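You operate a simulated robot arm through the tools that you are given. There is no shell and no other tool.

The job below is to be done with a simulated two-armed robot. You get a single attempt, and the scene is never put back.

## Task
Test the buffer on LOW, then on HIGH, and switch it off.
Fine: guard down and dust drawer in before it starts; two seconds or more at each speed.

Only the result counts: the job must be done as asked and must still hold three seconds after the hand-in. Knocking over, shifting, dropping, spilling or breaking anything else fails it.

## Robot
Two 7-joint arms with two-finger parallel grippers on one trunk that stands fixed in place. Base frame: the origin is at the foot of the trunk, x ahead of it, y to its left, z up. Units: mm, degrees, N and s.
The left shoulder is at [50, 165, 1269], the right one opposite. With the tool pointing down near the work surface each hand reaches from about 100 to 660 mm from the base axis, measured 20 degrees to its own side. Payload 3.91 kg a hand.
The tool frame of a hand sits at the grasp point between the pads (the TCP): z along the fingers, y along the line on which they close. The tips reach 30 mm beyond it. Largest opening 110 mm; finger width 20, thickness 10; the body of the gripper, 48 by 112 mm, starts 55 mm behind the TCP.
Orientation is that of the tool frame in the base frame, as a unit quaternion [x, y, z, w]. With the fingers straight down and closing along the base's y, the tool's x points along the base's -x, its y along +y and its z along -z.

## Interface
- The arms move only by the tool send_rows. It takes "left_steps", "right_steps" or both (then of equal length, played together; a hand with none holds still); each is a list of rows, each an object (a shift or turn left out is 0, a gripper value left out holds the last) with "dp": the shift along the tool's x, y, z in mm, a list of three; "dr": the turn, a rotation vector about the tool's x, y, z in degrees, a list of three. In form: [{"dp": [tx, ty, tz], "dr": [rx, ry, rz]}, ...]. A call has 1 to 20 rows; each row is the pose to reach, as a shift and turn from the pose commanded when the call began, along the tool's axes at that moment. "left_hand" and "right_hand" are, for a hand that has rows, the closure, from 0 (fully open) to 1 (shut), set as the call begins (left out, the last holds). A row lasts 0.2 s, in which the tool goes at most 50 mm and 8.6 degrees; a call with a longer step from one row to the next is refused whole, and so is a gripper value outside its range. Where a pose cannot be reached the arm comes as near as it can. A force on the tool above 40 N (or 10 N above the force at the start of the call, whichever is more), or a blocked arm, ends the call early, and 0.2 s more pass. The fingers move at their own pace (about 45 mm/s each) and stop on an object; they squeeze with about 42 N. The grip force told is the motor's: it shows also when the fingers shut on nothing. Time passes only in rows, and 0.2 s behind the last, so rows that repeat a pose let the fingers close. It gives the time, the measured TCP pose, the force on the tool (base axes), the opening and the grip force at its end, in the units of the frame above (readings bear some noise), with the torque about the TCP (base axes, N m) and any sound that the robot's microphone picked up.
- Cameras (640 x 400 px; columns grow to the right, rows downward): "scene" is now at [125.4, 40.1, 1454.9]; the picture's right is [0.37, -0.93, 0.00], its down [-0.23, -0.09, -0.97] and it looks along [0.90, 0.36, -0.24] (base axes); focal length 214 px, centre (320, 200). "left" rides on the left gripper at [72, -17, -103] in its tool frame; the picture's right is [0.23, 0.97, 0.00], its down [-0.76, 0.18, -0.62] and it looks along [-0.61, 0.14, 0.78] (tool axes); focal length 222 px, centre (320, 200). "right" rides on the right gripper at [72, 17, -103] in its tool frame; the picture's right is [-0.23, 0.97, 0.00], its down [-0.76, -0.18, -0.62] and it looks along [-0.61, -0.14, 0.78] (tool axes); focal length 222 px, centre (320, 200). There is no depth. A picture from a camera that has moved, and an enlarged one, comes with that camera's place and axes in the base frame and with its lens. The place of the scene camera against the robot may be out by one fixed shift of up to 25 mm in any direction.
- capture(camera): a new picture of that camera. The clock stands still meanwhile.
- raise_lower(by): slides the trunk up (or, below 0, down) by that many mm; the arms and the scene camera ride with it, the base frame stays. It gives what a move gives, with no picture.
- aim_head(pan, tilt): turns the head with the scene camera to pan (to the left, within 80 degrees either way) and tilt (down, from -29 to 69), counted from straight ahead of the robot. It gives what a move gives.
- close_up(camera, box): a new picture of the part [left, top, right, bottom] of that camera's present view, enlarged. The clock stands still meanwhile.
- close_job(): hands the job in; it is judged then, once.

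Nothing tells you positions but the pictures and the camera data. Unless the task says otherwise, let go and move clear before handing in.

The tools are called after "Call:" as a command line: name --argument value ..., lists and objects as JSON in quotes. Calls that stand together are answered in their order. send_rows: Moves the arms, as the interface text tells. Its arguments: {"type":"object","properties":{"left_steps":{"type":"array","items":{"type":"object","properties":{"dp":{"type":"array","items":{"type":"number"}},"dr":{"type":"array","items":{"type":"number"}}}}},"left_hand":{"type":"number"},"right_steps":{"type":"array","items":{"type":"object","properties":{"dp":{"type":"array","items":{"type":"number"}},"dr":{"type":"array","items":{"type":"number"}}}}},"right_hand":{"type":"number"}},"required":[]} The other tools are called the same way: raise_lower (by) moves the trunk up or down; aim_head (pan, tilt) turns the head that bears the scene camera; capture (camera) takes a picture; close_up (camera, box) takes an enlarged picture of a part of a camera's view; close_job () hands the job in.

At the start:

```text
t: 0.0
left_tcp_pos: [229.0, 267.1, 1475.2]
left_ee_rot: [0.0, 1.0, 0.0, 0.0]
left_contact_force: [-0.1, -0.1, 0.1]
left_torque: [0.0, -0.05, 0.0]
left_opening: 110.2
left_grasp_force: 0.2
right_tcp_pos: [287.9, 7.1, 1429.8]
right_ee_rot: [-0.001, 1.0, 0.001, -0.001]
right_contact_force: [-0.6, -0.3, -0.7]
right_torque: [0.02, -0.02, 0.01]
right_opening: 110.0
right_grasp_force: 0.1
trunk travel left (down, up): [-489.0, 14.0]
head pan, tilt (commanded): [21.5, 14.0]
```

scene: 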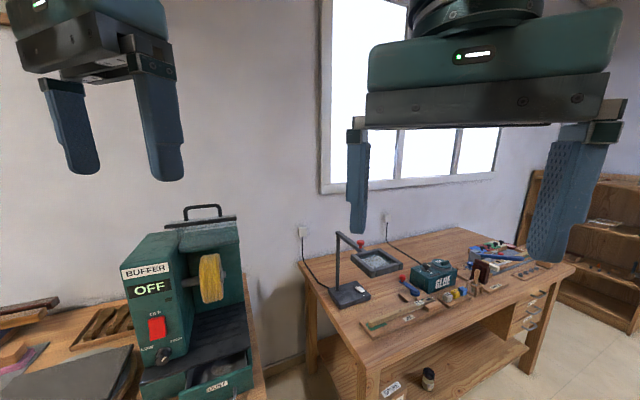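
right: 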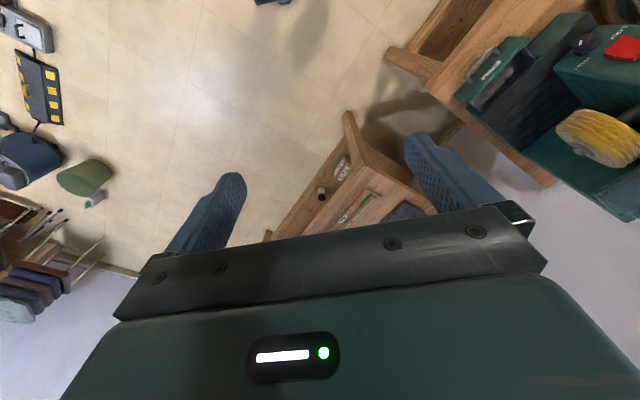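
left: 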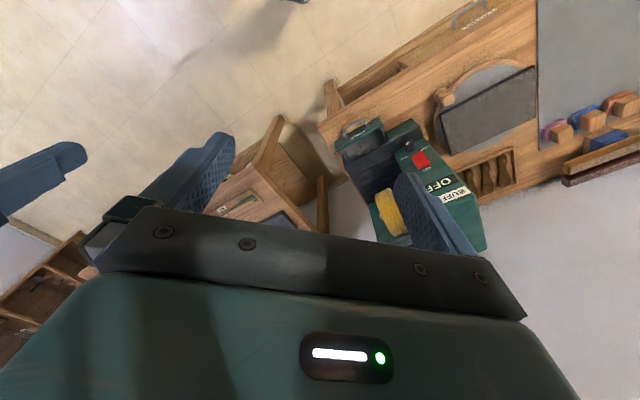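

I see a green buffer machine with an "OFF" display, a red switch, a dial below it, a guard with a handle at the top and a drawer at the bottom. I will take a closer look before moving.

Call:
close_up --camera "scene" --box '[100, 190, 280, 400]'

Call:
aim_head --pan 45 --tilt 35

Call:
capture --camera "scene"

```text
1.90 times, centred on (190, 295) of scene
camera zoom: at [125.4, 40.1, 1454.9], right [0.37, -0.93, 0.0], down [-0.23, -0.09, -0.97], along [0.9, 0.36, -0.24], focal length 408 px, centre (568, 19)
```

zoom: 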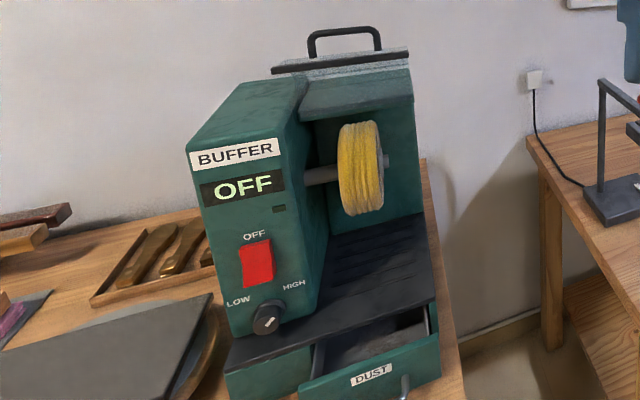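

```text
t: 0.9
left_tcp_pos: [229.6, 268.0, 1475.8]
left_ee_rot: [0.001, 1.0, 0.0, 0.0]
left_contact_force: [-0.6, 0.9, 0.8]
left_torque: [0.03, 0.01, 0.0]
left_opening: 110.2
left_grasp_force: 0.0
right_tcp_pos: [289.8, 6.4, 1429.1]
right_ee_rot: [0.007, 1.0, -0.001, 0.0]
right_contact_force: [21.6, 40.3, -17.0]
right_torque: [-5.11, 1.15, -3.97]
right_opening: 110.2
right_grasp_force: 0.1
trunk travel left (down, up): [-489.0, 14.0]
head pan, tilt (commanded): [45.0, 35.0]
```

```text
taken
camera scene: at [108.9, 62.5, 1429.5], right [0.63, -0.78, 0.0], down [-0.39, -0.31, -0.87], along [0.68, 0.55, -0.5], focal length 214 px, centre (320, 200)
```

scene: 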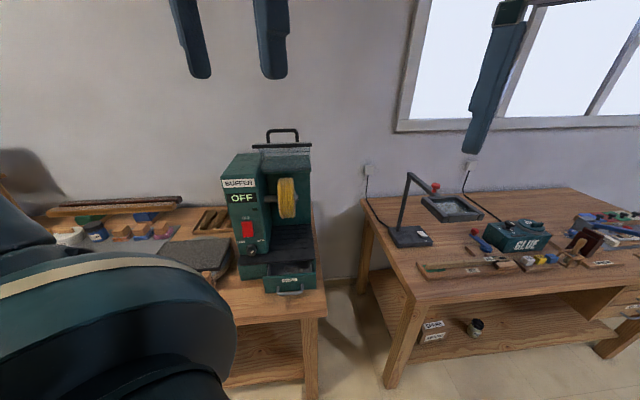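

The display reads OFF, and the dust drawer looks pulled out. The right arm shows a force after the head turned, so I'll back the right hand off to the right.

Call:
send_rows --right_steps '[{"dp": [0, -20, 0]}, {"dp": [0, -50, 0]}, {"dp": [0, -90, 0]}, {"dp": [0, -130, 0]}, {"dp": [0, -170, 0]}, {"dp": [0, -200, 0]}, {"dp": [0, -200, 0]}]'

Call:
close_up --camera "scene" --box '[190, 110, 350, 310]'

```text
t: 1.3
left_tcp_pos: [231.1, 267.0, 1475.8]
left_ee_rot: [0.0, 1.0, 0.0, 0.0]
left_contact_force: [1.0, 0.0, -0.2]
left_torque: [-0.01, -0.01, -0.04]
left_opening: 109.9
left_grasp_force: 0.0
right_tcp_pos: [295.4, -13.3, 1424.9]
right_ee_rot: [0.023, 1.0, -0.001, 0.0]
right_contact_force: [32.8, 47.7, -12.3]
right_torque: [-5.82, 2.57, -5.14]
right_opening: 110.1
right_grasp_force: 0.1
trunk travel left (down, up): [-489.0, 14.0]
head pan, tilt (commanded): [45.0, 35.0]
stopped in row 2 (right hand): the force on the tool passed its limit at 60 N (the readings are from after the stop); the commanded pose is now the measured one
```

```text
2.00 times, centred on (270, 210) of scene
camera zoom: at [111.5, 59.7, 1429.1], right [0.6, -0.8, 0.0], down [-0.4, -0.3, -0.87], along [0.69, 0.52, -0.5], focal length 429 px, centre (420, 180)
```

zoom: 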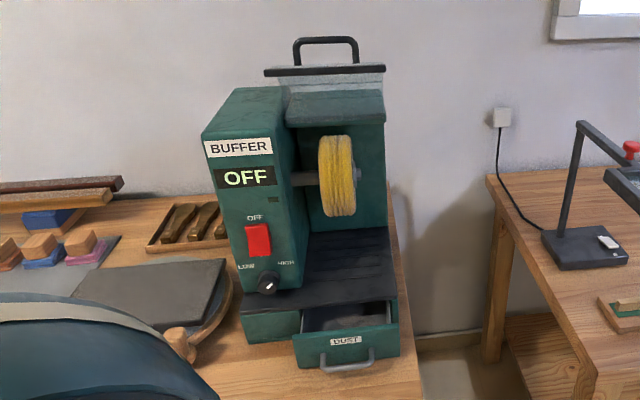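

The head and the right arm are touching. I'll turn the head back to its starting pose before moving the arm.

Call:
aim_head --pan 21.5 --tilt 14

Call:
capture --camera "scene"

```text
t: 2.2
left_tcp_pos: [229.0, 268.2, 1476.4]
left_ee_rot: [0.0, 1.0, -0.001, 0.001]
left_contact_force: [-0.2, -0.7, -0.2]
left_torque: [0.01, -0.02, -0.03]
left_opening: 110.4
left_grasp_force: 0.0
right_tcp_pos: [290.5, -14.8, 1428.9]
right_ee_rot: [0.012, 1.0, 0.0, 0.0]
right_contact_force: [0.8, -0.6, 0.5]
right_torque: [0.01, 0.0, 0.0]
right_opening: 110.2
right_grasp_force: 0.0
trunk travel left (down, up): [-489.0, 14.0]
head pan, tilt (commanded): [21.5, 14.0]
```

```text
taken
camera scene: at [125.3, 39.9, 1454.8], right [0.37, -0.93, 0.0], down [-0.23, -0.09, -0.97], along [0.9, 0.36, -0.24], focal length 214 px, centre (320, 200)
```

scene: 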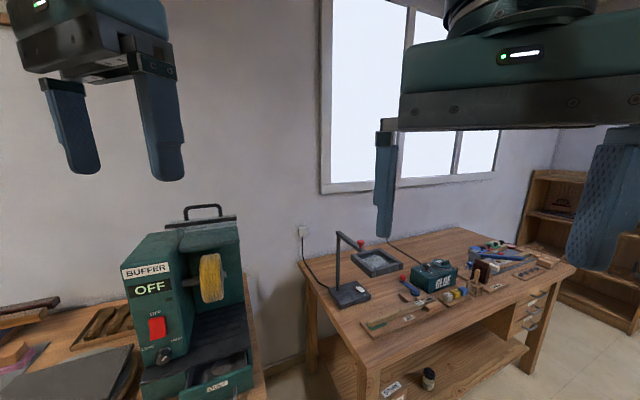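

The force is gone. Next I'll move the right hand forward and to the right, away from the head.

Call:
send_rows --right_steps '[{"dp": [-20, 0, 0]}, {"dp": [-50, -20, 0]}, {"dp": [-70, -60, 0]}, {"dp": [-70, -100, 0]}, {"dp": [-70, -140, 0]}, {"dp": [-70, -180, 0]}, {"dp": [-70, -220, 0]}, {"dp": [-70, -250, 0]}, {"dp": [-70, -250, 0]}]'

```text
t: 4.2
left_tcp_pos: [230.4, 268.0, 1475.3]
left_ee_rot: [0.0, 1.0, 0.0, 0.0]
left_contact_force: [0.6, -0.3, 0.0]
left_torque: [0.03, 0.01, 0.01]
left_opening: 110.0
left_grasp_force: 0.0
right_tcp_pos: [355.6, -267.1, 1430.0]
right_ee_rot: [0.013, 1.0, 0.0, 0.0]
right_contact_force: [-0.3, 0.7, -0.3]
right_torque: [0.0, 0.03, 0.03]
right_opening: 110.1
right_grasp_force: 0.1
trunk travel left (down, up): [-489.0, 14.0]
head pan, tilt (commanded): [21.5, 14.0]
```

The right hand is clear now. I'll aim the head at the buffer again and check the forces.

Call:
aim_head --pan 50 --tilt 30

Call:
capture --camera "scene"

Call:
close_up --camera "scene" --box '[220, 100, 380, 200]'

Call:
close_up --camera "scene" --box '[220, 200, 380, 300]'

Call:
close_up --camera "left" --box '[320, 90, 520, 260]'

```text
t: 5.1
left_tcp_pos: [229.1, 267.4, 1475.4]
left_ee_rot: [0.0, 1.0, 0.0, -0.001]
left_contact_force: [0.6, 0.3, 1.2]
left_torque: [-0.03, 0.0, -0.02]
left_opening: 110.0
left_grasp_force: 0.0
right_tcp_pos: [355.6, -267.8, 1428.8]
right_ee_rot: [0.012, 1.0, 0.0, 0.0]
right_contact_force: [-0.9, -0.5, 0.1]
right_torque: [-0.02, 0.0, -0.01]
right_opening: 110.0
right_grasp_force: 0.1
trunk travel left (down, up): [-489.0, 14.0]
head pan, tilt (commanded): [50.0, 30.0]
```

```text
taken
camera scene: at [96.7, 75.2, 1429.1], right [0.77, -0.64, 0.0], down [-0.32, -0.38, -0.87], along [0.56, 0.66, -0.5], focal length 214 px, centre (320, 200)
```

scene: 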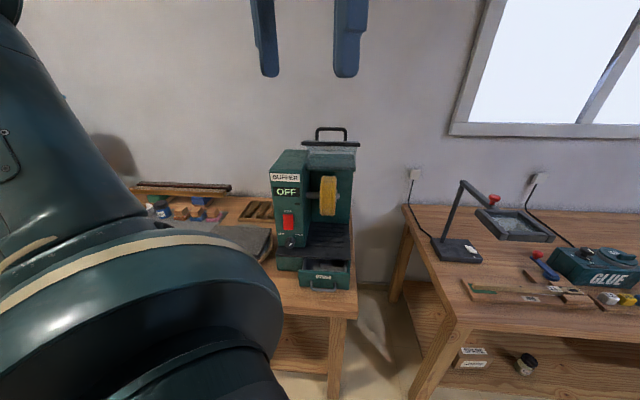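

```text
4.00 times, centred on (300, 150) of scene
camera zoom: at [96.7, 75.2, 1429.1], right [0.77, -0.64, 0.0], down [-0.32, -0.38, -0.87], along [0.56, 0.66, -0.5], focal length 858 px, centre (400, 400)
```

zoom: 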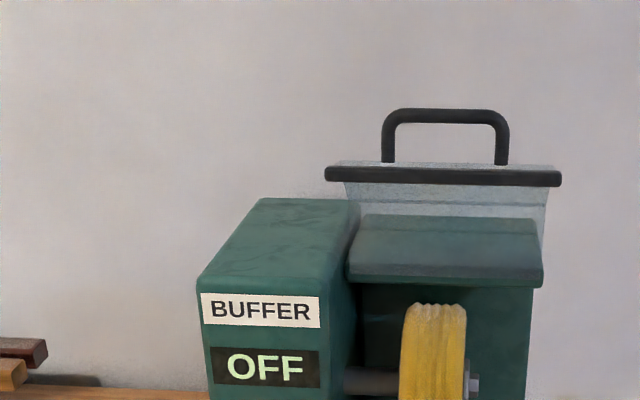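

```text
4.00 times, centred on (300, 250) of scene
camera zoom: at [96.7, 75.2, 1429.1], right [0.77, -0.64, 0.0], down [-0.32, -0.38, -0.87], along [0.56, 0.66, -0.5], focal length 858 px, centre (400, 0)
```

zoom: 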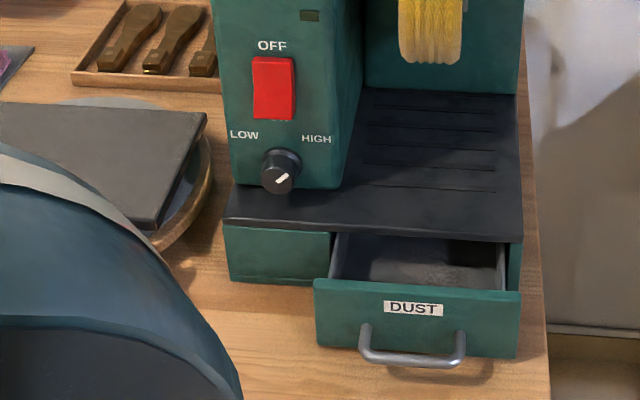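

```text
2.35 times, centred on (420, 175) of left
camera zoom: at [157.5, 250.5, 1579.3], right [-0.23, 0.97, 0.0], down [0.76, 0.18, 0.62], along [0.61, 0.14, -0.78], focal length 523 px, centre (85, 259)
```

zoom: 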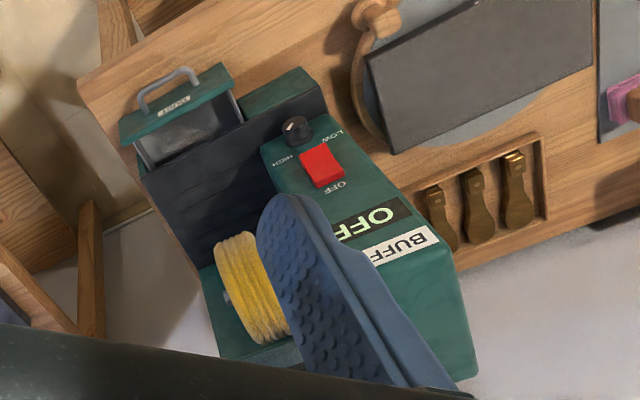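

The guard's clear panel with the black bar and handle looks raised. The dust drawer is open, the red rocker has OFF at its top, and the speed knob is near HIGH. I'll zoom in to work out the geometry and details.

Call:
close_up --camera "left" --box '[330, 110, 430, 172]'

Call:
close_up --camera "left" --box '[380, 130, 500, 260]'

Call:
close_up --camera "scene" --box '[260, 170, 330, 252]'

Call:
close_up --camera "scene" --box '[290, 120, 370, 170]'

```text
6.40 times, centred on (380, 141) of left
camera zoom: at [157.5, 250.5, 1579.3], right [-0.23, 0.97, 0.0], down [0.76, 0.18, 0.62], along [0.61, 0.14, -0.78], focal length 1422 px, centre (-64, 578)
```

zoom: 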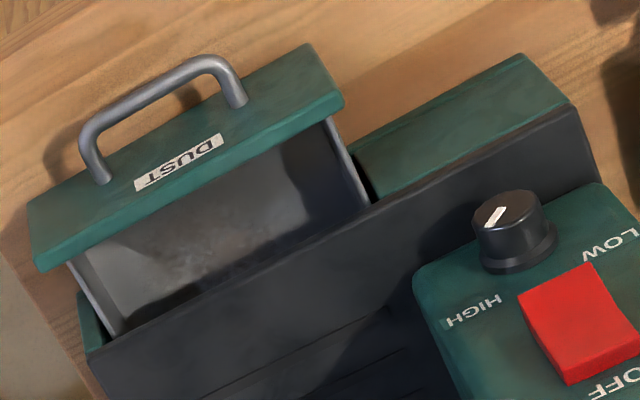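

```text
3.08 times, centred on (440, 195) of left
camera zoom: at [157.5, 250.5, 1579.3], right [-0.23, 0.97, 0.0], down [0.76, 0.18, 0.62], along [0.61, 0.14, -0.78], focal length 684 px, centre (-49, 215)
```

zoom: 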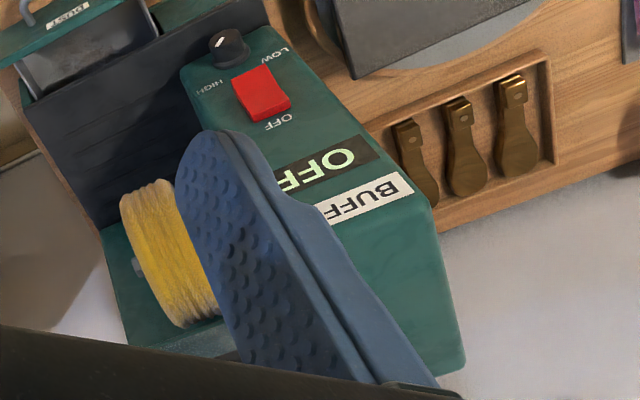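

```text
4.88 times, centred on (295, 211) of scene
camera zoom: at [96.7, 75.2, 1429.1], right [0.77, -0.64, 0.0], down [-0.32, -0.38, -0.87], along [0.56, 0.66, -0.5], focal length 1046 px, centre (442, 146)
```

zoom: 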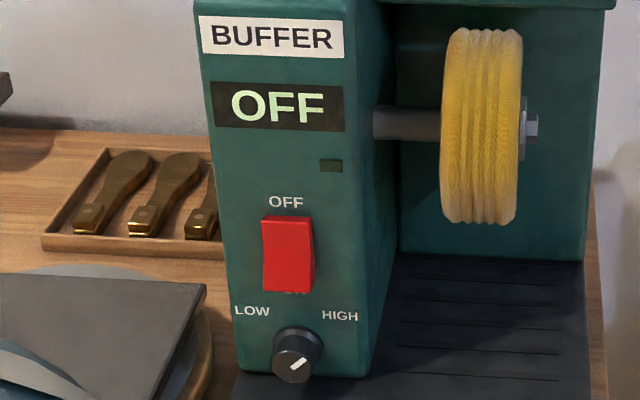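

```text
8.00 times, centred on (330, 145) of scene
camera zoom: at [96.7, 75.2, 1429.1], right [0.77, -0.64, 0.0], down [-0.32, -0.38, -0.87], along [0.56, 0.66, -0.5], focal length 1716 px, centre (240, 640)
```

zoom: 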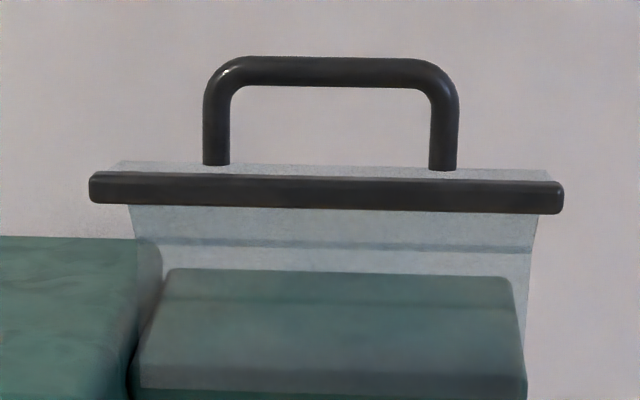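

The machine's front faces the robot at about 45° in yaw, with the guard raised and the drawer out. I'll turn and lower the left hand to see the machine from closer and get a better fix on it.

Call:
send_rows --left_steps '[{"dp": [-12, 14, 29], "dr": [0, 0, -7.5]}, {"dp": [-24, 28, 58], "dr": [0, 0, -15]}, {"dp": [-36, 42, 87], "dr": [0, 0, -22.5]}, {"dp": [-48, 56, 116], "dr": [0, 0, -30]}, {"dp": [-60, 70, 145], "dr": [0, 0, -37.5]}, {"dp": [-72, 84, 175], "dr": [0, 0, -45]}, {"dp": [-72, 84, 175], "dr": [0, 0, -45]}]' --left_hand 0.0

Call:
capture --camera "left"

Call:
capture --camera "scene"

```text
t: 6.7
left_tcp_pos: [302.4, 351.6, 1301.6]
left_ee_rot: [-0.383, 0.924, 0.0, 0.0]
left_contact_force: [0.6, -0.2, 0.2]
left_torque: [-0.01, 0.02, -0.01]
left_opening: 110.0
left_grasp_force: 0.0
right_tcp_pos: [355.3, -267.1, 1428.7]
right_ee_rot: [0.012, 1.0, 0.0, 0.0]
right_contact_force: [0.5, 0.2, 0.3]
right_torque: [-0.03, 0.01, 0.02]
right_opening: 109.9
right_grasp_force: 0.1
trunk travel left (down, up): [-489.0, 14.0]
head pan, tilt (commanded): [50.0, 30.0]
```

```text
taken
camera left: at [263.2, 287.9, 1404.9], right [-0.85, 0.53, 0.0], down [0.41, 0.66, 0.62], along [0.33, 0.53, -0.78], focal length 222 px, centre (320, 200)
```

left: 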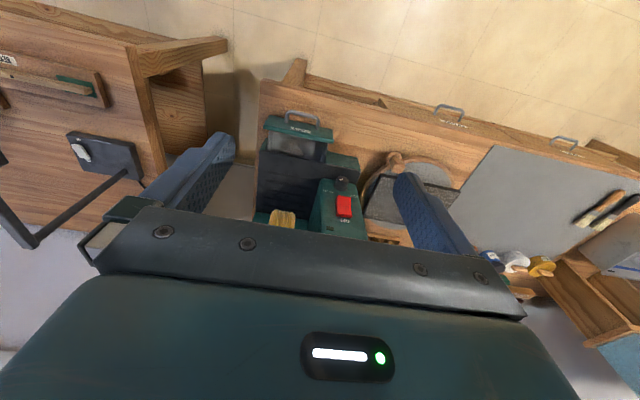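

```text
taken
camera scene: at [96.4, 74.7, 1429.1], right [0.77, -0.64, 0.0], down [-0.32, -0.38, -0.87], along [0.56, 0.66, -0.5], focal length 214 px, centre (320, 200)
```

scene: 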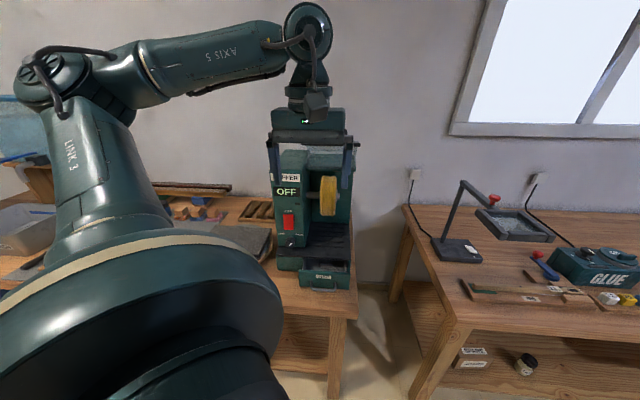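

The left hand now faces the machine. I'll zoom in for precise triangulation.

Call:
close_up --camera "left" --box '[250, 100, 370, 175]'

Call:
close_up --camera "left" --box '[250, 165, 370, 240]'

```text
5.33 times, centred on (310, 138) of left
camera zoom: at [263.2, 287.9, 1404.9], right [-0.85, 0.53, 0.0], down [0.41, 0.66, 0.62], along [0.33, 0.53, -0.78], focal length 1185 px, centre (373, 533)
```

zoom: 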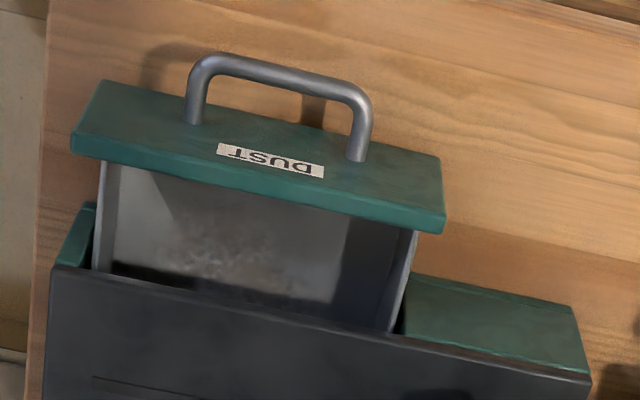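

```text
5.33 times, centred on (310, 202) of left
camera zoom: at [263.2, 287.9, 1404.9], right [-0.85, 0.53, 0.0], down [0.41, 0.66, 0.62], along [0.33, 0.53, -0.78], focal length 1185 px, centre (373, 187)
```

zoom: 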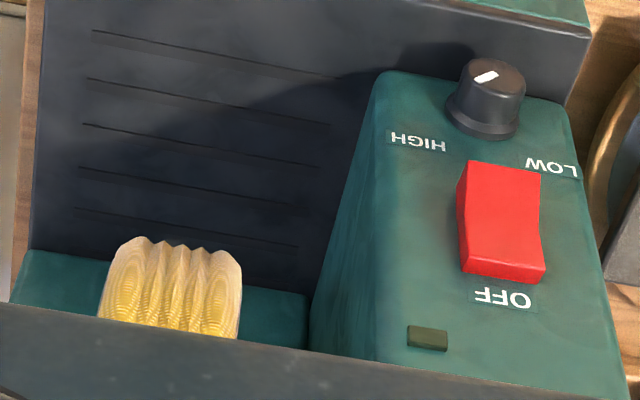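

I now have good fixes: platform front about 673 mm along the 45° direction, knob at about [382, 593, 920], rocker centre at about [392, 602, 1008]. Next I'll raise and pitch the left hand to see how the guard is built.

Call:
send_rows --left_steps '[{"dp": [-15, 0, -30], "dr": [0, -4, 0]}, {"dp": [-30, 0, -60], "dr": [0, -8, 0]}, {"dp": [-50, 0, -90], "dr": [0, -12, 0]}, {"dp": [-70, 0, -120], "dr": [0, -16, 0]}, {"dp": [-90, 0, -150], "dr": [0, -20, 0]}, {"dp": [-110, 0, -180], "dr": [0, -25, 0]}, {"dp": [-110, 0, -180], "dr": [0, -25, 0]}]'

Call:
capture --camera "left"

```text
t: 8.3
left_tcp_pos: [380.2, 430.9, 1481.4]
left_ee_rot: [-0.373, 0.902, 0.083, 0.201]
left_contact_force: [-0.4, -0.1, -0.4]
left_torque: [0.01, -0.02, 0.03]
left_opening: 110.1
left_grasp_force: 0.1
right_tcp_pos: [355.2, -267.2, 1428.1]
right_ee_rot: [0.012, 1.0, 0.0, 0.0]
right_contact_force: [0.0, 0.4, 0.6]
right_torque: [0.01, 0.01, -0.02]
right_opening: 110.0
right_grasp_force: 0.0
trunk travel left (down, up): [-489.0, 14.0]
head pan, tilt (commanded): [50.0, 30.0]
```

```text
taken
camera left: at [314.7, 341.3, 1543.9], right [-0.83, 0.54, -0.1], down [0.18, 0.43, 0.89], along [0.52, 0.72, -0.45], focal length 222 px, centre (320, 200)
```

left: 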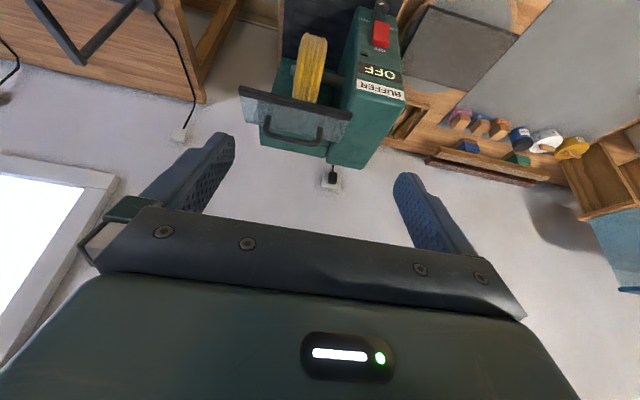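

Call:
close_up --camera "left" --box '[230, 60, 410, 180]'

Call:
close_up --camera "left" --box '[230, 0, 410, 110]'

```text
3.33 times, centred on (320, 120) of left
camera zoom: at [314.7, 341.3, 1543.9], right [-0.83, 0.54, -0.1], down [0.18, 0.43, 0.89], along [0.52, 0.72, -0.45], focal length 740 px, centre (320, 467)
```

zoom: 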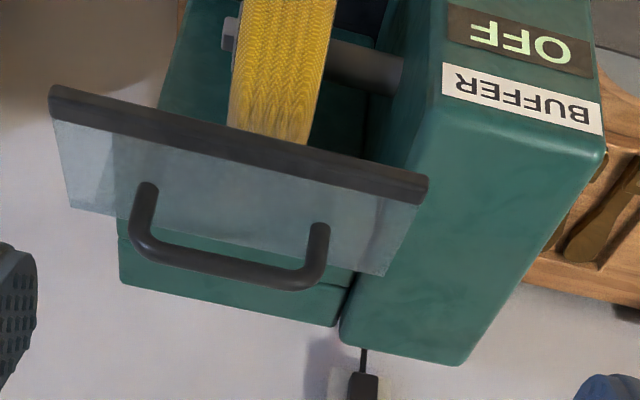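

```text
3.56 times, centred on (320, 55) of left
camera zoom: at [314.7, 341.3, 1543.9], right [-0.83, 0.54, -0.1], down [0.18, 0.43, 0.89], along [0.52, 0.72, -0.45], focal length 790 px, centre (320, 716)
```

zoom: 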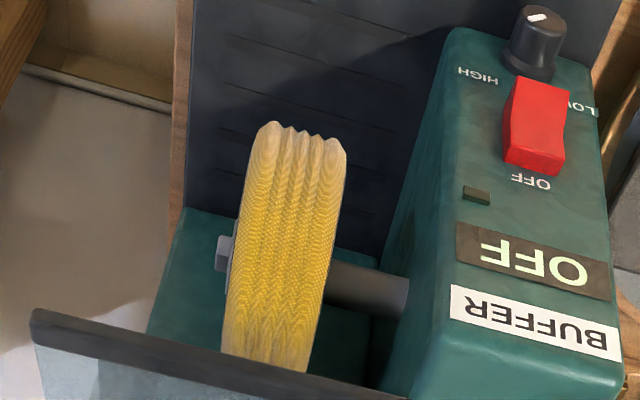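

The guard is a clear plate hinged on the hood and swung up toward me, with a black bar at its free edge and a handle on its outer face. I'll zoom in on the hinge from both cameras.

Call:
close_up --camera "left" --box '[235, 75, 365, 165]'

Call:
close_up --camera "scene" --box '[296, 138, 364, 182]'

```text
4.44 times, centred on (300, 120) of left
camera zoom: at [314.7, 341.3, 1543.9], right [-0.83, 0.54, -0.1], down [0.18, 0.43, 0.89], along [0.52, 0.72, -0.45], focal length 987 px, centre (409, 556)
```

zoom: 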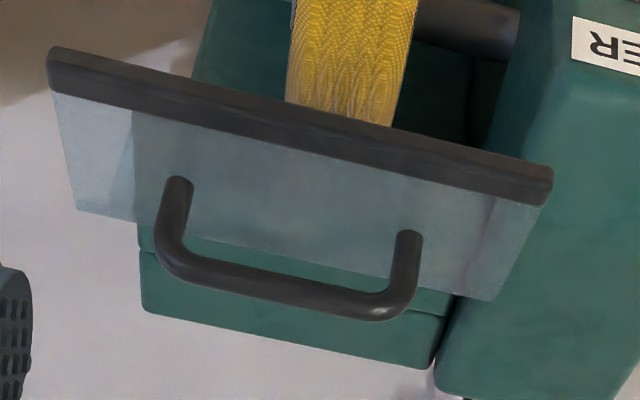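

```text
9.09 times, centred on (330, 160) of scene
camera zoom: at [96.6, 75.5, 1429.0], right [0.77, -0.64, 0.0], down [-0.32, -0.38, -0.87], along [0.56, 0.66, -0.5], focal length 1950 px, centre (229, 564)
```

zoom: 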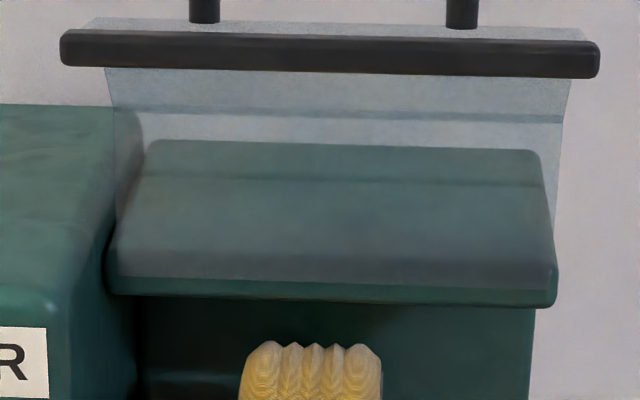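

The guard looks like a top panel with an upright handle plus a front panel, but I need a side view to know if it slides or swings. I'll swing the left hand to the machine's right side.

Call:
send_rows --left_steps '[{"dp": [8.8, -26.3, 18], "dr": [0, -2.5, 0]}, {"dp": [17.6, -52.7, 36], "dr": [0, -5, 0]}, {"dp": [26.5, -79, 54], "dr": [0, -7.5, 0]}, {"dp": [35.3, -105.3, 72], "dr": [0, -10, 0]}, {"dp": [44, -131.7, 90], "dr": [0, -12.5, 0]}, {"dp": [53, -158, 108], "dr": [0, -15, 0]}, {"dp": [61.8, -184.4, 126.6], "dr": [0, -17.5, 0]}, {"dp": [70.6, -210.7, 144.7], "dr": [0, -20, 0]}, {"dp": [70.6, -210.7, 144.7], "dr": [0, -20, 0]}]'

Call:
send_rows --left_steps '[{"dr": [-5.3, 0, -5.3]}, {"dr": [-10.6, 0, -10.6]}, {"dr": [-15.9, 0, -15.9]}, {"dr": [-21.2, 0, -21.2]}, {"dr": [-21.2, 0, -21.2]}]'

Call:
capture --camera "left"

```text
t: 10.3
left_tcp_pos: [526.3, 278.5, 1320.2]
left_ee_rot: [-0.354, 0.853, 0.146, 0.353]
left_contact_force: [1.0, -0.1, -0.2]
left_torque: [-0.01, 0.03, -0.02]
left_opening: 110.1
left_grasp_force: 0.0
right_tcp_pos: [354.8, -266.4, 1429.4]
right_ee_rot: [0.012, 1.0, -0.001, 0.0]
right_contact_force: [0.0, 0.9, -0.3]
right_torque: [-0.02, -0.02, 0.01]
right_opening: 109.9
right_grasp_force: 0.0
trunk travel left (down, up): [-489.0, 14.0]
head pan, tilt (commanded): [50.0, 30.0]
```

```text
t: 11.5
left_tcp_pos: [515.3, 298.2, 1311.0]
left_ee_rot: [-0.563, 0.733, 0.232, 0.303]
left_contact_force: [0.0, -0.3, -0.2]
left_torque: [0.0, 0.0, 0.0]
left_opening: 109.8
left_grasp_force: 0.2
left hand out of reach, approached as far as the arm can: row 3, 4, 5
right_tcp_pos: [355.3, -265.8, 1428.9]
right_ee_rot: [0.012, 1.0, 0.0, 0.0]
right_contact_force: [0.0, 0.4, 0.5]
right_torque: [0.04, 0.02, -0.01]
right_opening: 110.1
right_grasp_force: 0.1
trunk travel left (down, up): [-489.0, 14.0]
head pan, tilt (commanded): [50.0, 30.0]
```

```text
taken
camera left: at [499.7, 173.8, 1333.8], right [-0.98, 0.1, -0.16], down [-0.15, 0.14, 0.98], along [0.12, 0.99, -0.12], focal length 222 px, centre (320, 200)
```

left: 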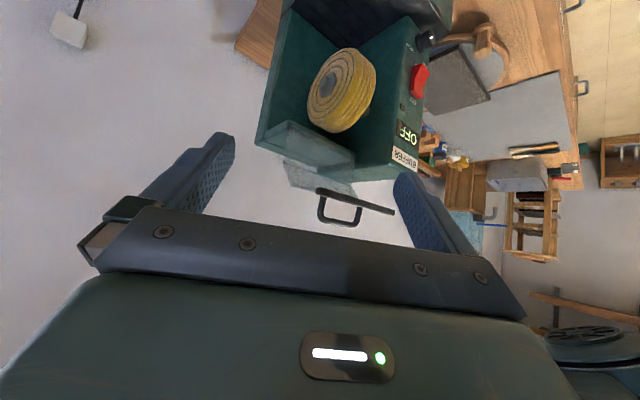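

Call:
close_up --camera "left" --box '[250, 100, 410, 230]'

Call:
close_up --camera "left" --box '[250, 10, 450, 135]'

```text
3.08 times, centred on (330, 165) of left
camera zoom: at [499.7, 173.8, 1333.8], right [-0.98, 0.1, -0.16], down [-0.15, 0.14, 0.98], along [0.12, 0.99, -0.12], focal length 684 px, centre (289, 308)
```

zoom: 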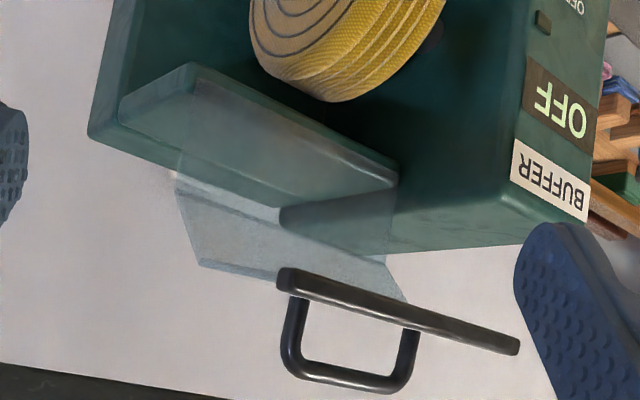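

```text
3.20 times, centred on (350, 72) of left
camera zoom: at [499.7, 173.8, 1333.8], right [-0.98, 0.1, -0.16], down [-0.15, 0.14, 0.98], along [0.12, 0.99, -0.12], focal length 711 px, centre (224, 608)
```

zoom: 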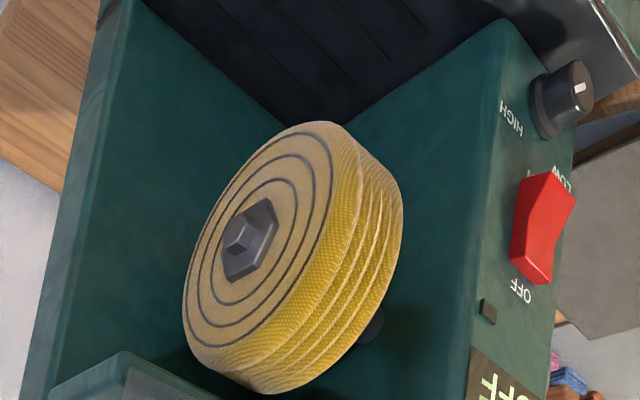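

The side view shows a bent guard hinged at the hood's front edge, so it must swing forward and down about 90°. The rocker has its OFF (top) end pressed in. I'll bring the left hand back in front of the machine, then pitch it for pushing down the guard handle.

Call:
send_rows --left_steps '[{"dp": [-16.3, 19.8, 2.1], "dr": [2.65, 0, 2.65]}, {"dp": [-32.6, 39.6, 4.2], "dr": [5.3, 0, 5.3]}, {"dp": [-48.9, 59.4, 6.4], "dr": [7.95, 0, 7.95]}, {"dp": [-65.2, 79.2, 8.5], "dr": [10.6, 0, 10.6]}, {"dp": [-81.5, 99, 10.6], "dr": [13.25, 0, 13.25]}, {"dp": [-97.8, 118.7, 12.8], "dr": [15.9, 0, 15.9]}, {"dp": [-114, 138.5, 14.9], "dr": [18.55, 0, 18.55]}, {"dp": [-130.4, 158.3, 17], "dr": [21.2, 0, 21.2]}, {"dp": [-130.4, 158.3, 17], "dr": [21.2, 0, 21.2]}]' --left_hand 1.0

```text
t: 13.5
left_tcp_pos: [387.8, 439.9, 1392.6]
left_ee_rot: [-0.353, 0.854, 0.147, 0.353]
left_contact_force: [-0.7, -0.3, -0.9]
left_torque: [0.02, -0.01, 0.0]
left_opening: 0.0
left_grasp_force: 37.6
right_tcp_pos: [356.0, -267.1, 1428.7]
right_ee_rot: [0.012, 1.0, 0.001, 0.0]
right_contact_force: [-0.2, 0.2, 0.8]
right_torque: [0.01, 0.03, 0.01]
right_opening: 109.9
right_grasp_force: 0.1
trunk travel left (down, up): [-489.0, 14.0]
head pan, tilt (commanded): [50.0, 30.0]
```

The left hand is in front of the machine with its fingers closed. I'll take pictures from here to refine the guard's position.

Call:
capture --camera "left"

Call:
close_up --camera "left" --box '[230, 60, 410, 180]'

Call:
capture --camera "scene"

```text
taken
camera left: at [312.0, 340.1, 1414.4], right [-0.8, 0.58, -0.16], down [-0.06, 0.19, 0.98], along [0.59, 0.79, -0.12], focal length 222 px, centre (320, 200)
```

left: 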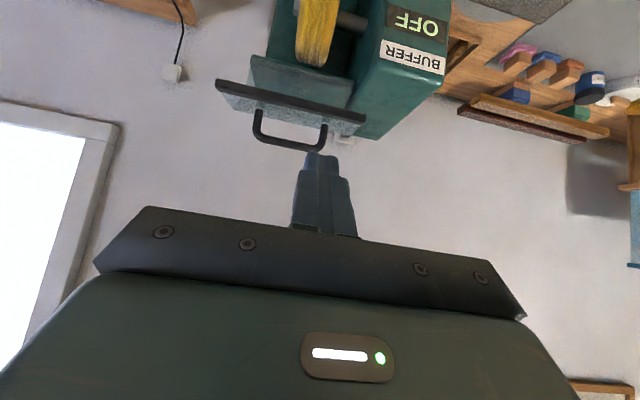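

```text
3.33 times, centred on (320, 120) of left
camera zoom: at [312.0, 340.1, 1414.4], right [-0.8, 0.58, -0.16], down [-0.06, 0.19, 0.98], along [0.59, 0.79, -0.12], focal length 740 px, centre (320, 467)
```

zoom: 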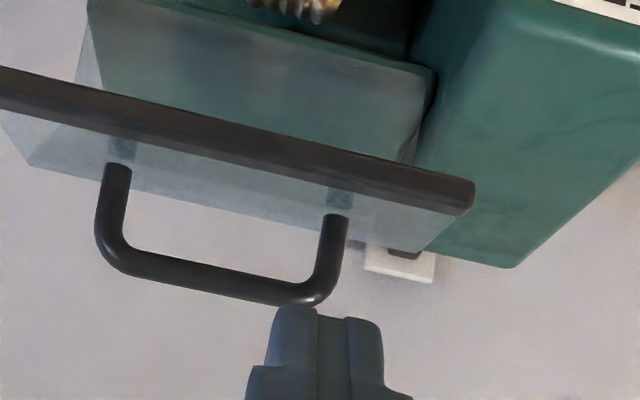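

```text
taken
camera scene: at [97.1, 74.7, 1429.0], right [0.77, -0.64, 0.0], down [-0.32, -0.38, -0.87], along [0.56, 0.66, -0.5], focal length 214 px, centre (320, 200)
```

scene: 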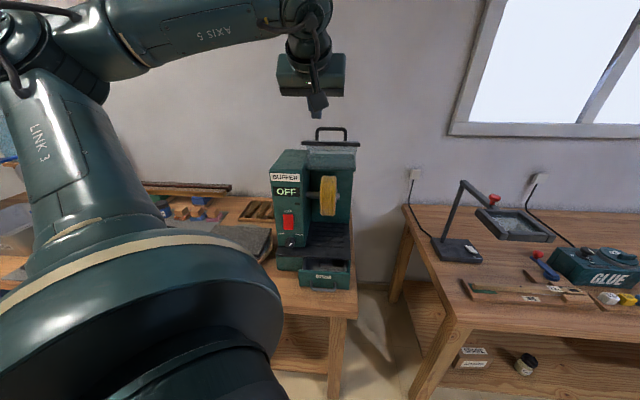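

Triangulating from the left camera puts the guard handle's bar at about e=727 (along the 45° direction), z=1320, and the hinge near e=805, z=1185. I'll pitch the closed fingers to 60° and move above and behind the handle bar.

Call:
send_rows --left_steps '[{"dp": [-14.2, -4.7, 20], "dr": [0, -2.5, 0]}, {"dp": [-28.3, -9.3, 40], "dr": [0, -5, 0]}, {"dp": [-42.5, -14, 60], "dr": [0, -7.5, 0]}, {"dp": [-56.6, -18.7, 80], "dr": [0, -10, 0]}, {"dp": [-70.8, -23.3, 100], "dr": [0, -12.5, 0]}, {"dp": [-84.9, -28, 120.2], "dr": [0, -15, 0]}, {"dp": [-84.9, -28, 120.2], "dr": [0, -15, 0]}]'

Call:
capture --camera "left"

Call:
close_up --camera "scene" --box '[240, 70, 400, 210]'

```text
t: 15.1
left_tcp_pos: [511.0, 521.8, 1365.6]
left_ee_rot: [-0.332, 0.8, 0.191, 0.462]
left_contact_force: [0.0, -0.1, 0.1]
left_torque: [-0.02, -0.01, 0.03]
left_opening: 0.1
left_grasp_force: 37.5
right_tcp_pos: [354.8, -265.4, 1428.9]
right_ee_rot: [0.012, 1.0, 0.0, 0.0]
right_contact_force: [-0.1, 0.0, 0.2]
right_torque: [-0.01, 0.01, 0.0]
right_opening: 110.0
right_grasp_force: 0.1
trunk travel left (down, up): [-489.0, 14.0]
head pan, tilt (commanded): [50.0, 30.0]
```

```text
taken
camera left: at [434.4, 421.1, 1355.9], right [-0.77, 0.61, -0.2], down [-0.24, 0.01, 0.97], along [0.59, 0.79, 0.14], focal length 222 px, centre (320, 200)
```

left: 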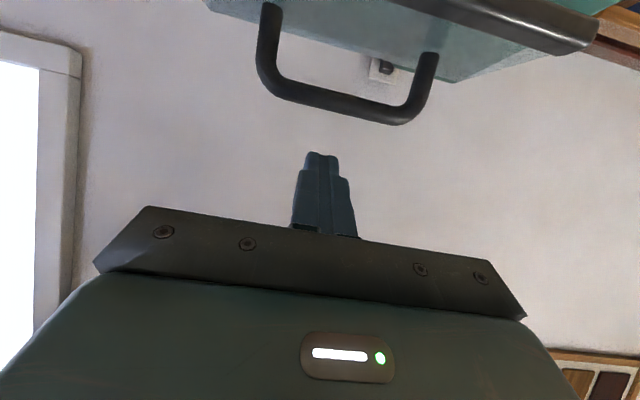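

```text
2.86 times, centred on (320, 140) of scene
camera zoom: at [96.2, 75.1, 1429.1], right [0.77, -0.64, 0.0], down [-0.32, -0.38, -0.87], along [0.56, 0.66, -0.5], focal length 613 px, centre (320, 371)
```

zoom: 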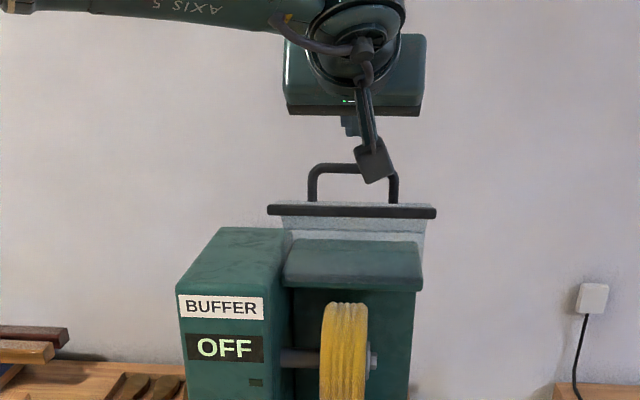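

The handle bar position is confirmed (e≈727, z≈1320). I'll lower the finger underside onto the bar and start swinging it, moving slowly at first to check the response.

Call:
send_rows --left_steps '[{"dp": [10, 0, 1]}, {"dp": [17.5, 0, 2.8]}, {"dp": [22, 0, 4.5]}, {"dp": [26.6, 0, 6.2]}, {"dp": [33, 0, 3.5]}, {"dp": [39, 0, 0.5]}, {"dp": [45, 0, -2.5]}, {"dp": [51.1, 0, -5.3]}]'

Call:
capture --camera "left"

Call:
close_up --camera "scene" --box '[240, 70, 400, 210]'

```text
t: 16.9
left_tcp_pos: [489.2, 500.2, 1324.8]
left_ee_rot: [-0.332, 0.8, 0.191, 0.462]
left_contact_force: [-1.1, 0.3, -0.4]
left_torque: [0.04, -0.02, 0.0]
left_opening: 0.0
left_grasp_force: 37.9
right_tcp_pos: [355.2, -266.3, 1427.7]
right_ee_rot: [0.012, 1.0, -0.001, 0.0]
right_contact_force: [-0.9, 0.5, -0.5]
right_torque: [-0.02, -0.03, 0.01]
right_opening: 110.0
right_grasp_force: 0.1
trunk travel left (down, up): [-489.0, 14.0]
head pan, tilt (commanded): [50.0, 30.0]
```

```text
taken
camera left: at [412.8, 399.8, 1314.3], right [-0.77, 0.61, -0.2], down [-0.24, 0.01, 0.97], along [0.59, 0.79, 0.13], focal length 222 px, centre (320, 200)
```

left: 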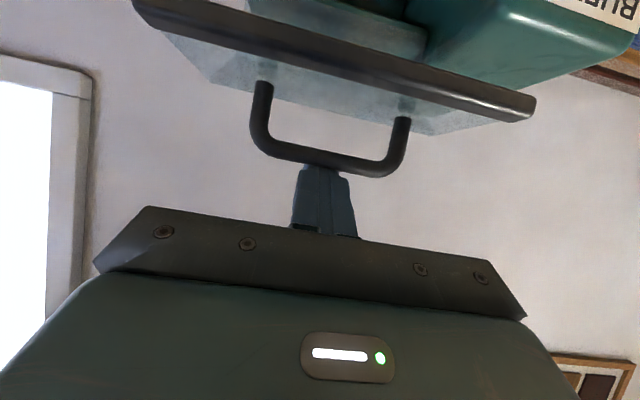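

```text
2.86 times, centred on (320, 140) of scene
camera zoom: at [96.6, 75.2, 1429.0], right [0.77, -0.64, 0.0], down [-0.32, -0.38, -0.87], along [0.56, 0.66, -0.5], focal length 613 px, centre (320, 371)
```

zoom: 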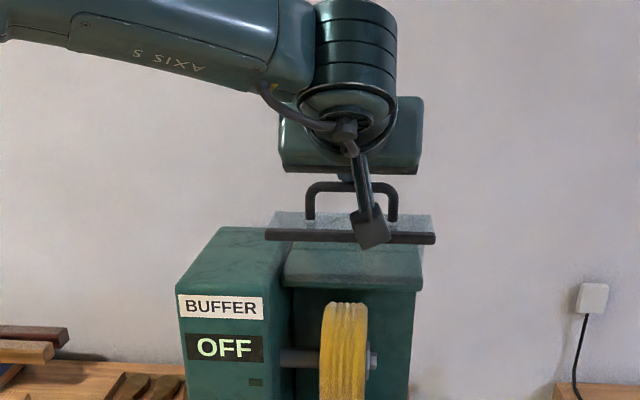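

The guard is rotating with very little force. I'll keep following the arc.

Call:
send_rows --left_steps '[{"dp": [13, 0, -3.8]}, {"dp": [26.2, 0, -6.8]}, {"dp": [39.7, 0, -8.4]}, {"dp": [53.2, 0, -9.2]}, {"dp": [66.8, 0, -8.5]}, {"dp": [80.3, 0, -6.8]}, {"dp": [93.5, 0, -3.7]}, {"dp": [106.4, 0, 0.4]}]'

Call:
capture --camera "left"

Call:
close_up --camera "scene" --box '[240, 70, 400, 210]'

```text
t: 18.7
left_tcp_pos: [451.8, 463.7, 1232.5]
left_ee_rot: [-0.331, 0.8, 0.191, 0.462]
left_contact_force: [0.9, -0.4, 0.7]
left_torque: [-0.01, 0.0, 0.01]
left_opening: 0.2
left_grasp_force: 37.9
right_tcp_pos: [355.3, -266.5, 1427.3]
right_ee_rot: [0.013, 1.0, 0.0, 0.0]
right_contact_force: [-0.3, 0.4, -0.6]
right_torque: [0.03, 0.01, -0.01]
right_opening: 109.9
right_grasp_force: 0.1
trunk travel left (down, up): [-489.0, 14.0]
head pan, tilt (commanded): [50.0, 30.0]
```

```text
taken
camera left: at [375.1, 362.8, 1221.9], right [-0.77, 0.61, -0.2], down [-0.24, 0.01, 0.97], along [0.59, 0.79, 0.13], focal length 222 px, centre (320, 200)
```

left: 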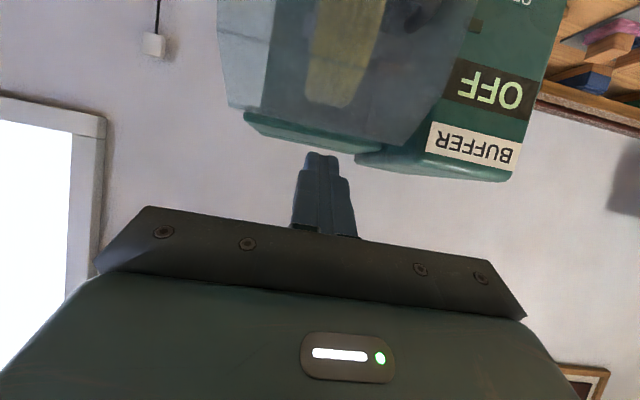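

```text
2.86 times, centred on (320, 140) of scene
camera zoom: at [96.8, 75.4, 1429.0], right [0.77, -0.64, 0.0], down [-0.32, -0.38, -0.87], along [0.56, 0.66, -0.5], focal length 613 px, centre (320, 371)
```

zoom: 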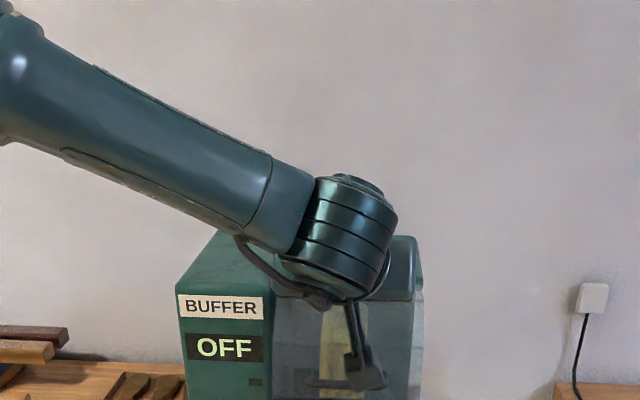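

The guard dropped past the tipping point and swung down by itself. I'll back off and look at it.

Call:
send_rows --left_steps '[{"dp": [15, 0, -26]}, {"dp": [35, 0, -60.6]}, {"dp": [55, 0, -95.3]}, {"dp": [75, 0, -130]}, {"dp": [75, 0, -130]}]'

Call:
capture --camera "left"

Call:
close_up --camera "left" --box '[240, 0, 440, 130]'

Call:
close_up --camera "scene" --box '[240, 130, 400, 300]'

```text
t: 19.9
left_tcp_pos: [379.9, 359.1, 1246.1]
left_ee_rot: [-0.331, 0.8, 0.191, 0.462]
left_contact_force: [0.3, 0.2, 0.0]
left_torque: [0.01, 0.02, 0.01]
left_opening: 0.1
left_grasp_force: 37.5
left hand out of reach, approached as far as the arm can: row 3, 4, 5
right_tcp_pos: [354.0, -264.9, 1429.0]
right_ee_rot: [0.012, 1.0, 0.001, 0.0]
right_contact_force: [0.4, 0.2, -0.6]
right_torque: [0.0, -0.04, 0.03]
right_opening: 109.9
right_grasp_force: 0.2
trunk travel left (down, up): [-489.0, 14.0]
head pan, tilt (commanded): [50.0, 30.0]
```

```text
taken
camera left: at [304.7, 258.1, 1235.7], right [-0.77, 0.61, -0.2], down [-0.24, 0.01, 0.97], along [0.59, 0.79, 0.13], focal length 222 px, centre (320, 200)
```

left: 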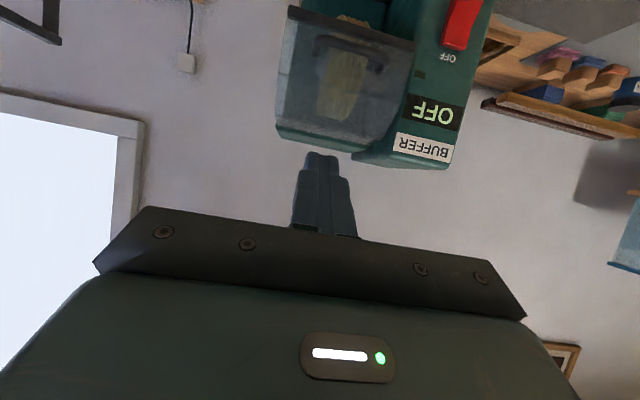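

```text
3.08 times, centred on (340, 65) of left
camera zoom: at [304.7, 258.1, 1235.7], right [-0.77, 0.61, -0.2], down [-0.24, 0.01, 0.97], along [0.59, 0.79, 0.13], focal length 684 px, centre (258, 615)
```

zoom: 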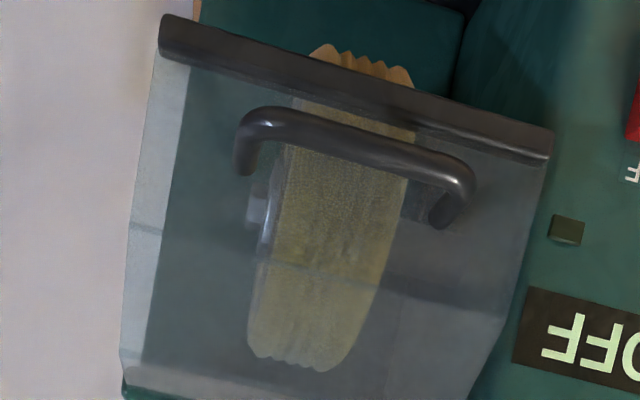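

```text
2.35 times, centred on (320, 215) of scene
camera zoom: at [96.4, 75.9, 1429.0], right [0.77, -0.64, 0.0], down [-0.32, -0.38, -0.87], along [0.56, 0.66, -0.5], focal length 505 px, centre (320, 165)
```

zoom: 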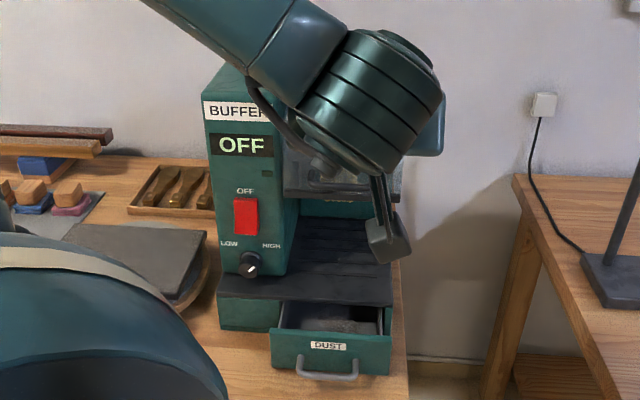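

The guard is down, with its bar at about e=697, z=1060 as predicted. Next is the drawer, so I'll lower the trunk for a better working height.

Call:
raise_lower --by -200

Call:
capture --camera "left"

Call:
capture --camera "scene"

```text
t: 22.1
left_tcp_pos: [381.7, 358.4, 1047.0]
left_ee_rot: [-0.331, 0.8, 0.191, 0.463]
left_contact_force: [0.4, 0.7, -0.1]
left_torque: [-0.04, 0.02, -0.02]
left_opening: 0.0
left_grasp_force: 37.6
right_tcp_pos: [355.6, -266.6, 1229.6]
right_ee_rot: [0.012, 1.0, 0.0, 0.0]
right_contact_force: [0.2, -0.2, -0.2]
right_torque: [0.01, -0.02, -0.02]
right_opening: 110.3
right_grasp_force: 0.1
trunk travel left (down, up): [-289.0, 214.0]
head pan, tilt (commanded): [50.0, 30.0]
```

```text
taken
camera left: at [305.0, 257.8, 1035.8], right [-0.77, 0.61, -0.2], down [-0.24, 0.01, 0.97], along [0.59, 0.79, 0.13], focal length 222 px, centre (320, 200)
```

left: 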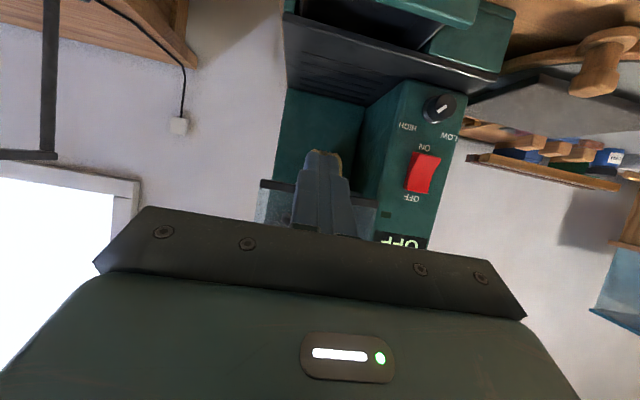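

```text
taken
camera scene: at [96.6, 75.2, 1229.1], right [0.77, -0.64, 0.0], down [-0.32, -0.38, -0.87], along [0.56, 0.66, -0.5], focal length 214 px, centre (320, 200)
```

scene: 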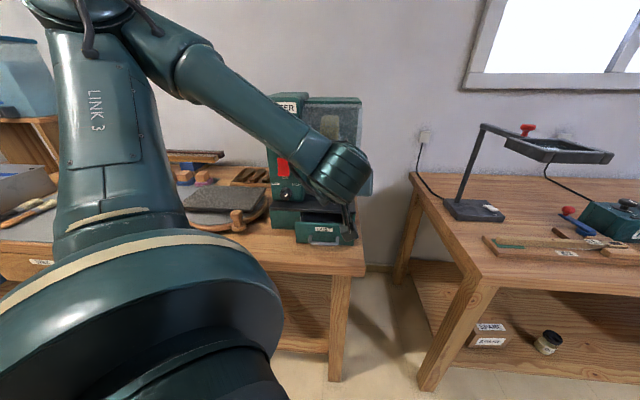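

The rocker has ON at its bottom end and OFF at its top. I'll zoom in on the panel and the drawer.

Call:
close_up --camera "left" --box '[270, 0, 520, 156]'

Call:
close_up --camera "left" --box '[350, 70, 480, 220]'

```text
2.56 times, centred on (395, 78) of left
camera zoom: at [305.0, 257.8, 1035.8], right [-0.77, 0.61, -0.2], down [-0.24, 0.01, 0.97], along [0.59, 0.79, 0.13], focal length 569 px, centre (128, 512)
```

zoom: 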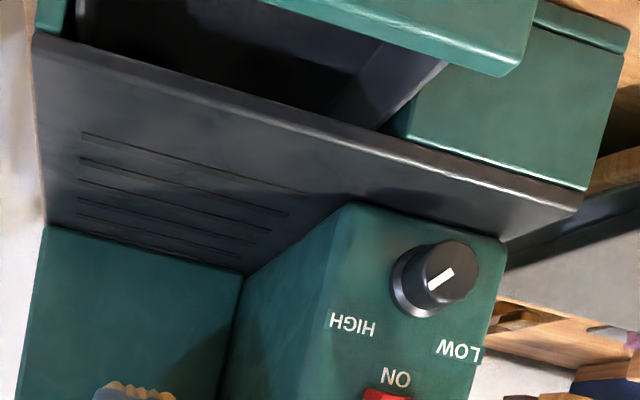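

```text
2.67 times, centred on (415, 145) of left
camera zoom: at [305.0, 257.8, 1035.8], right [-0.77, 0.61, -0.2], down [-0.24, 0.01, 0.97], along [0.59, 0.79, 0.13], focal length 592 px, centre (67, 347)
```

zoom: 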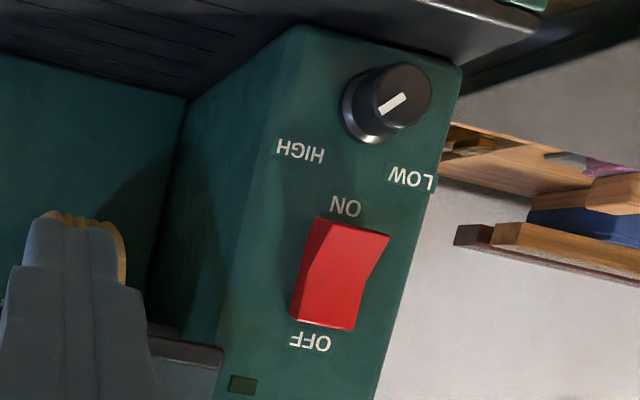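

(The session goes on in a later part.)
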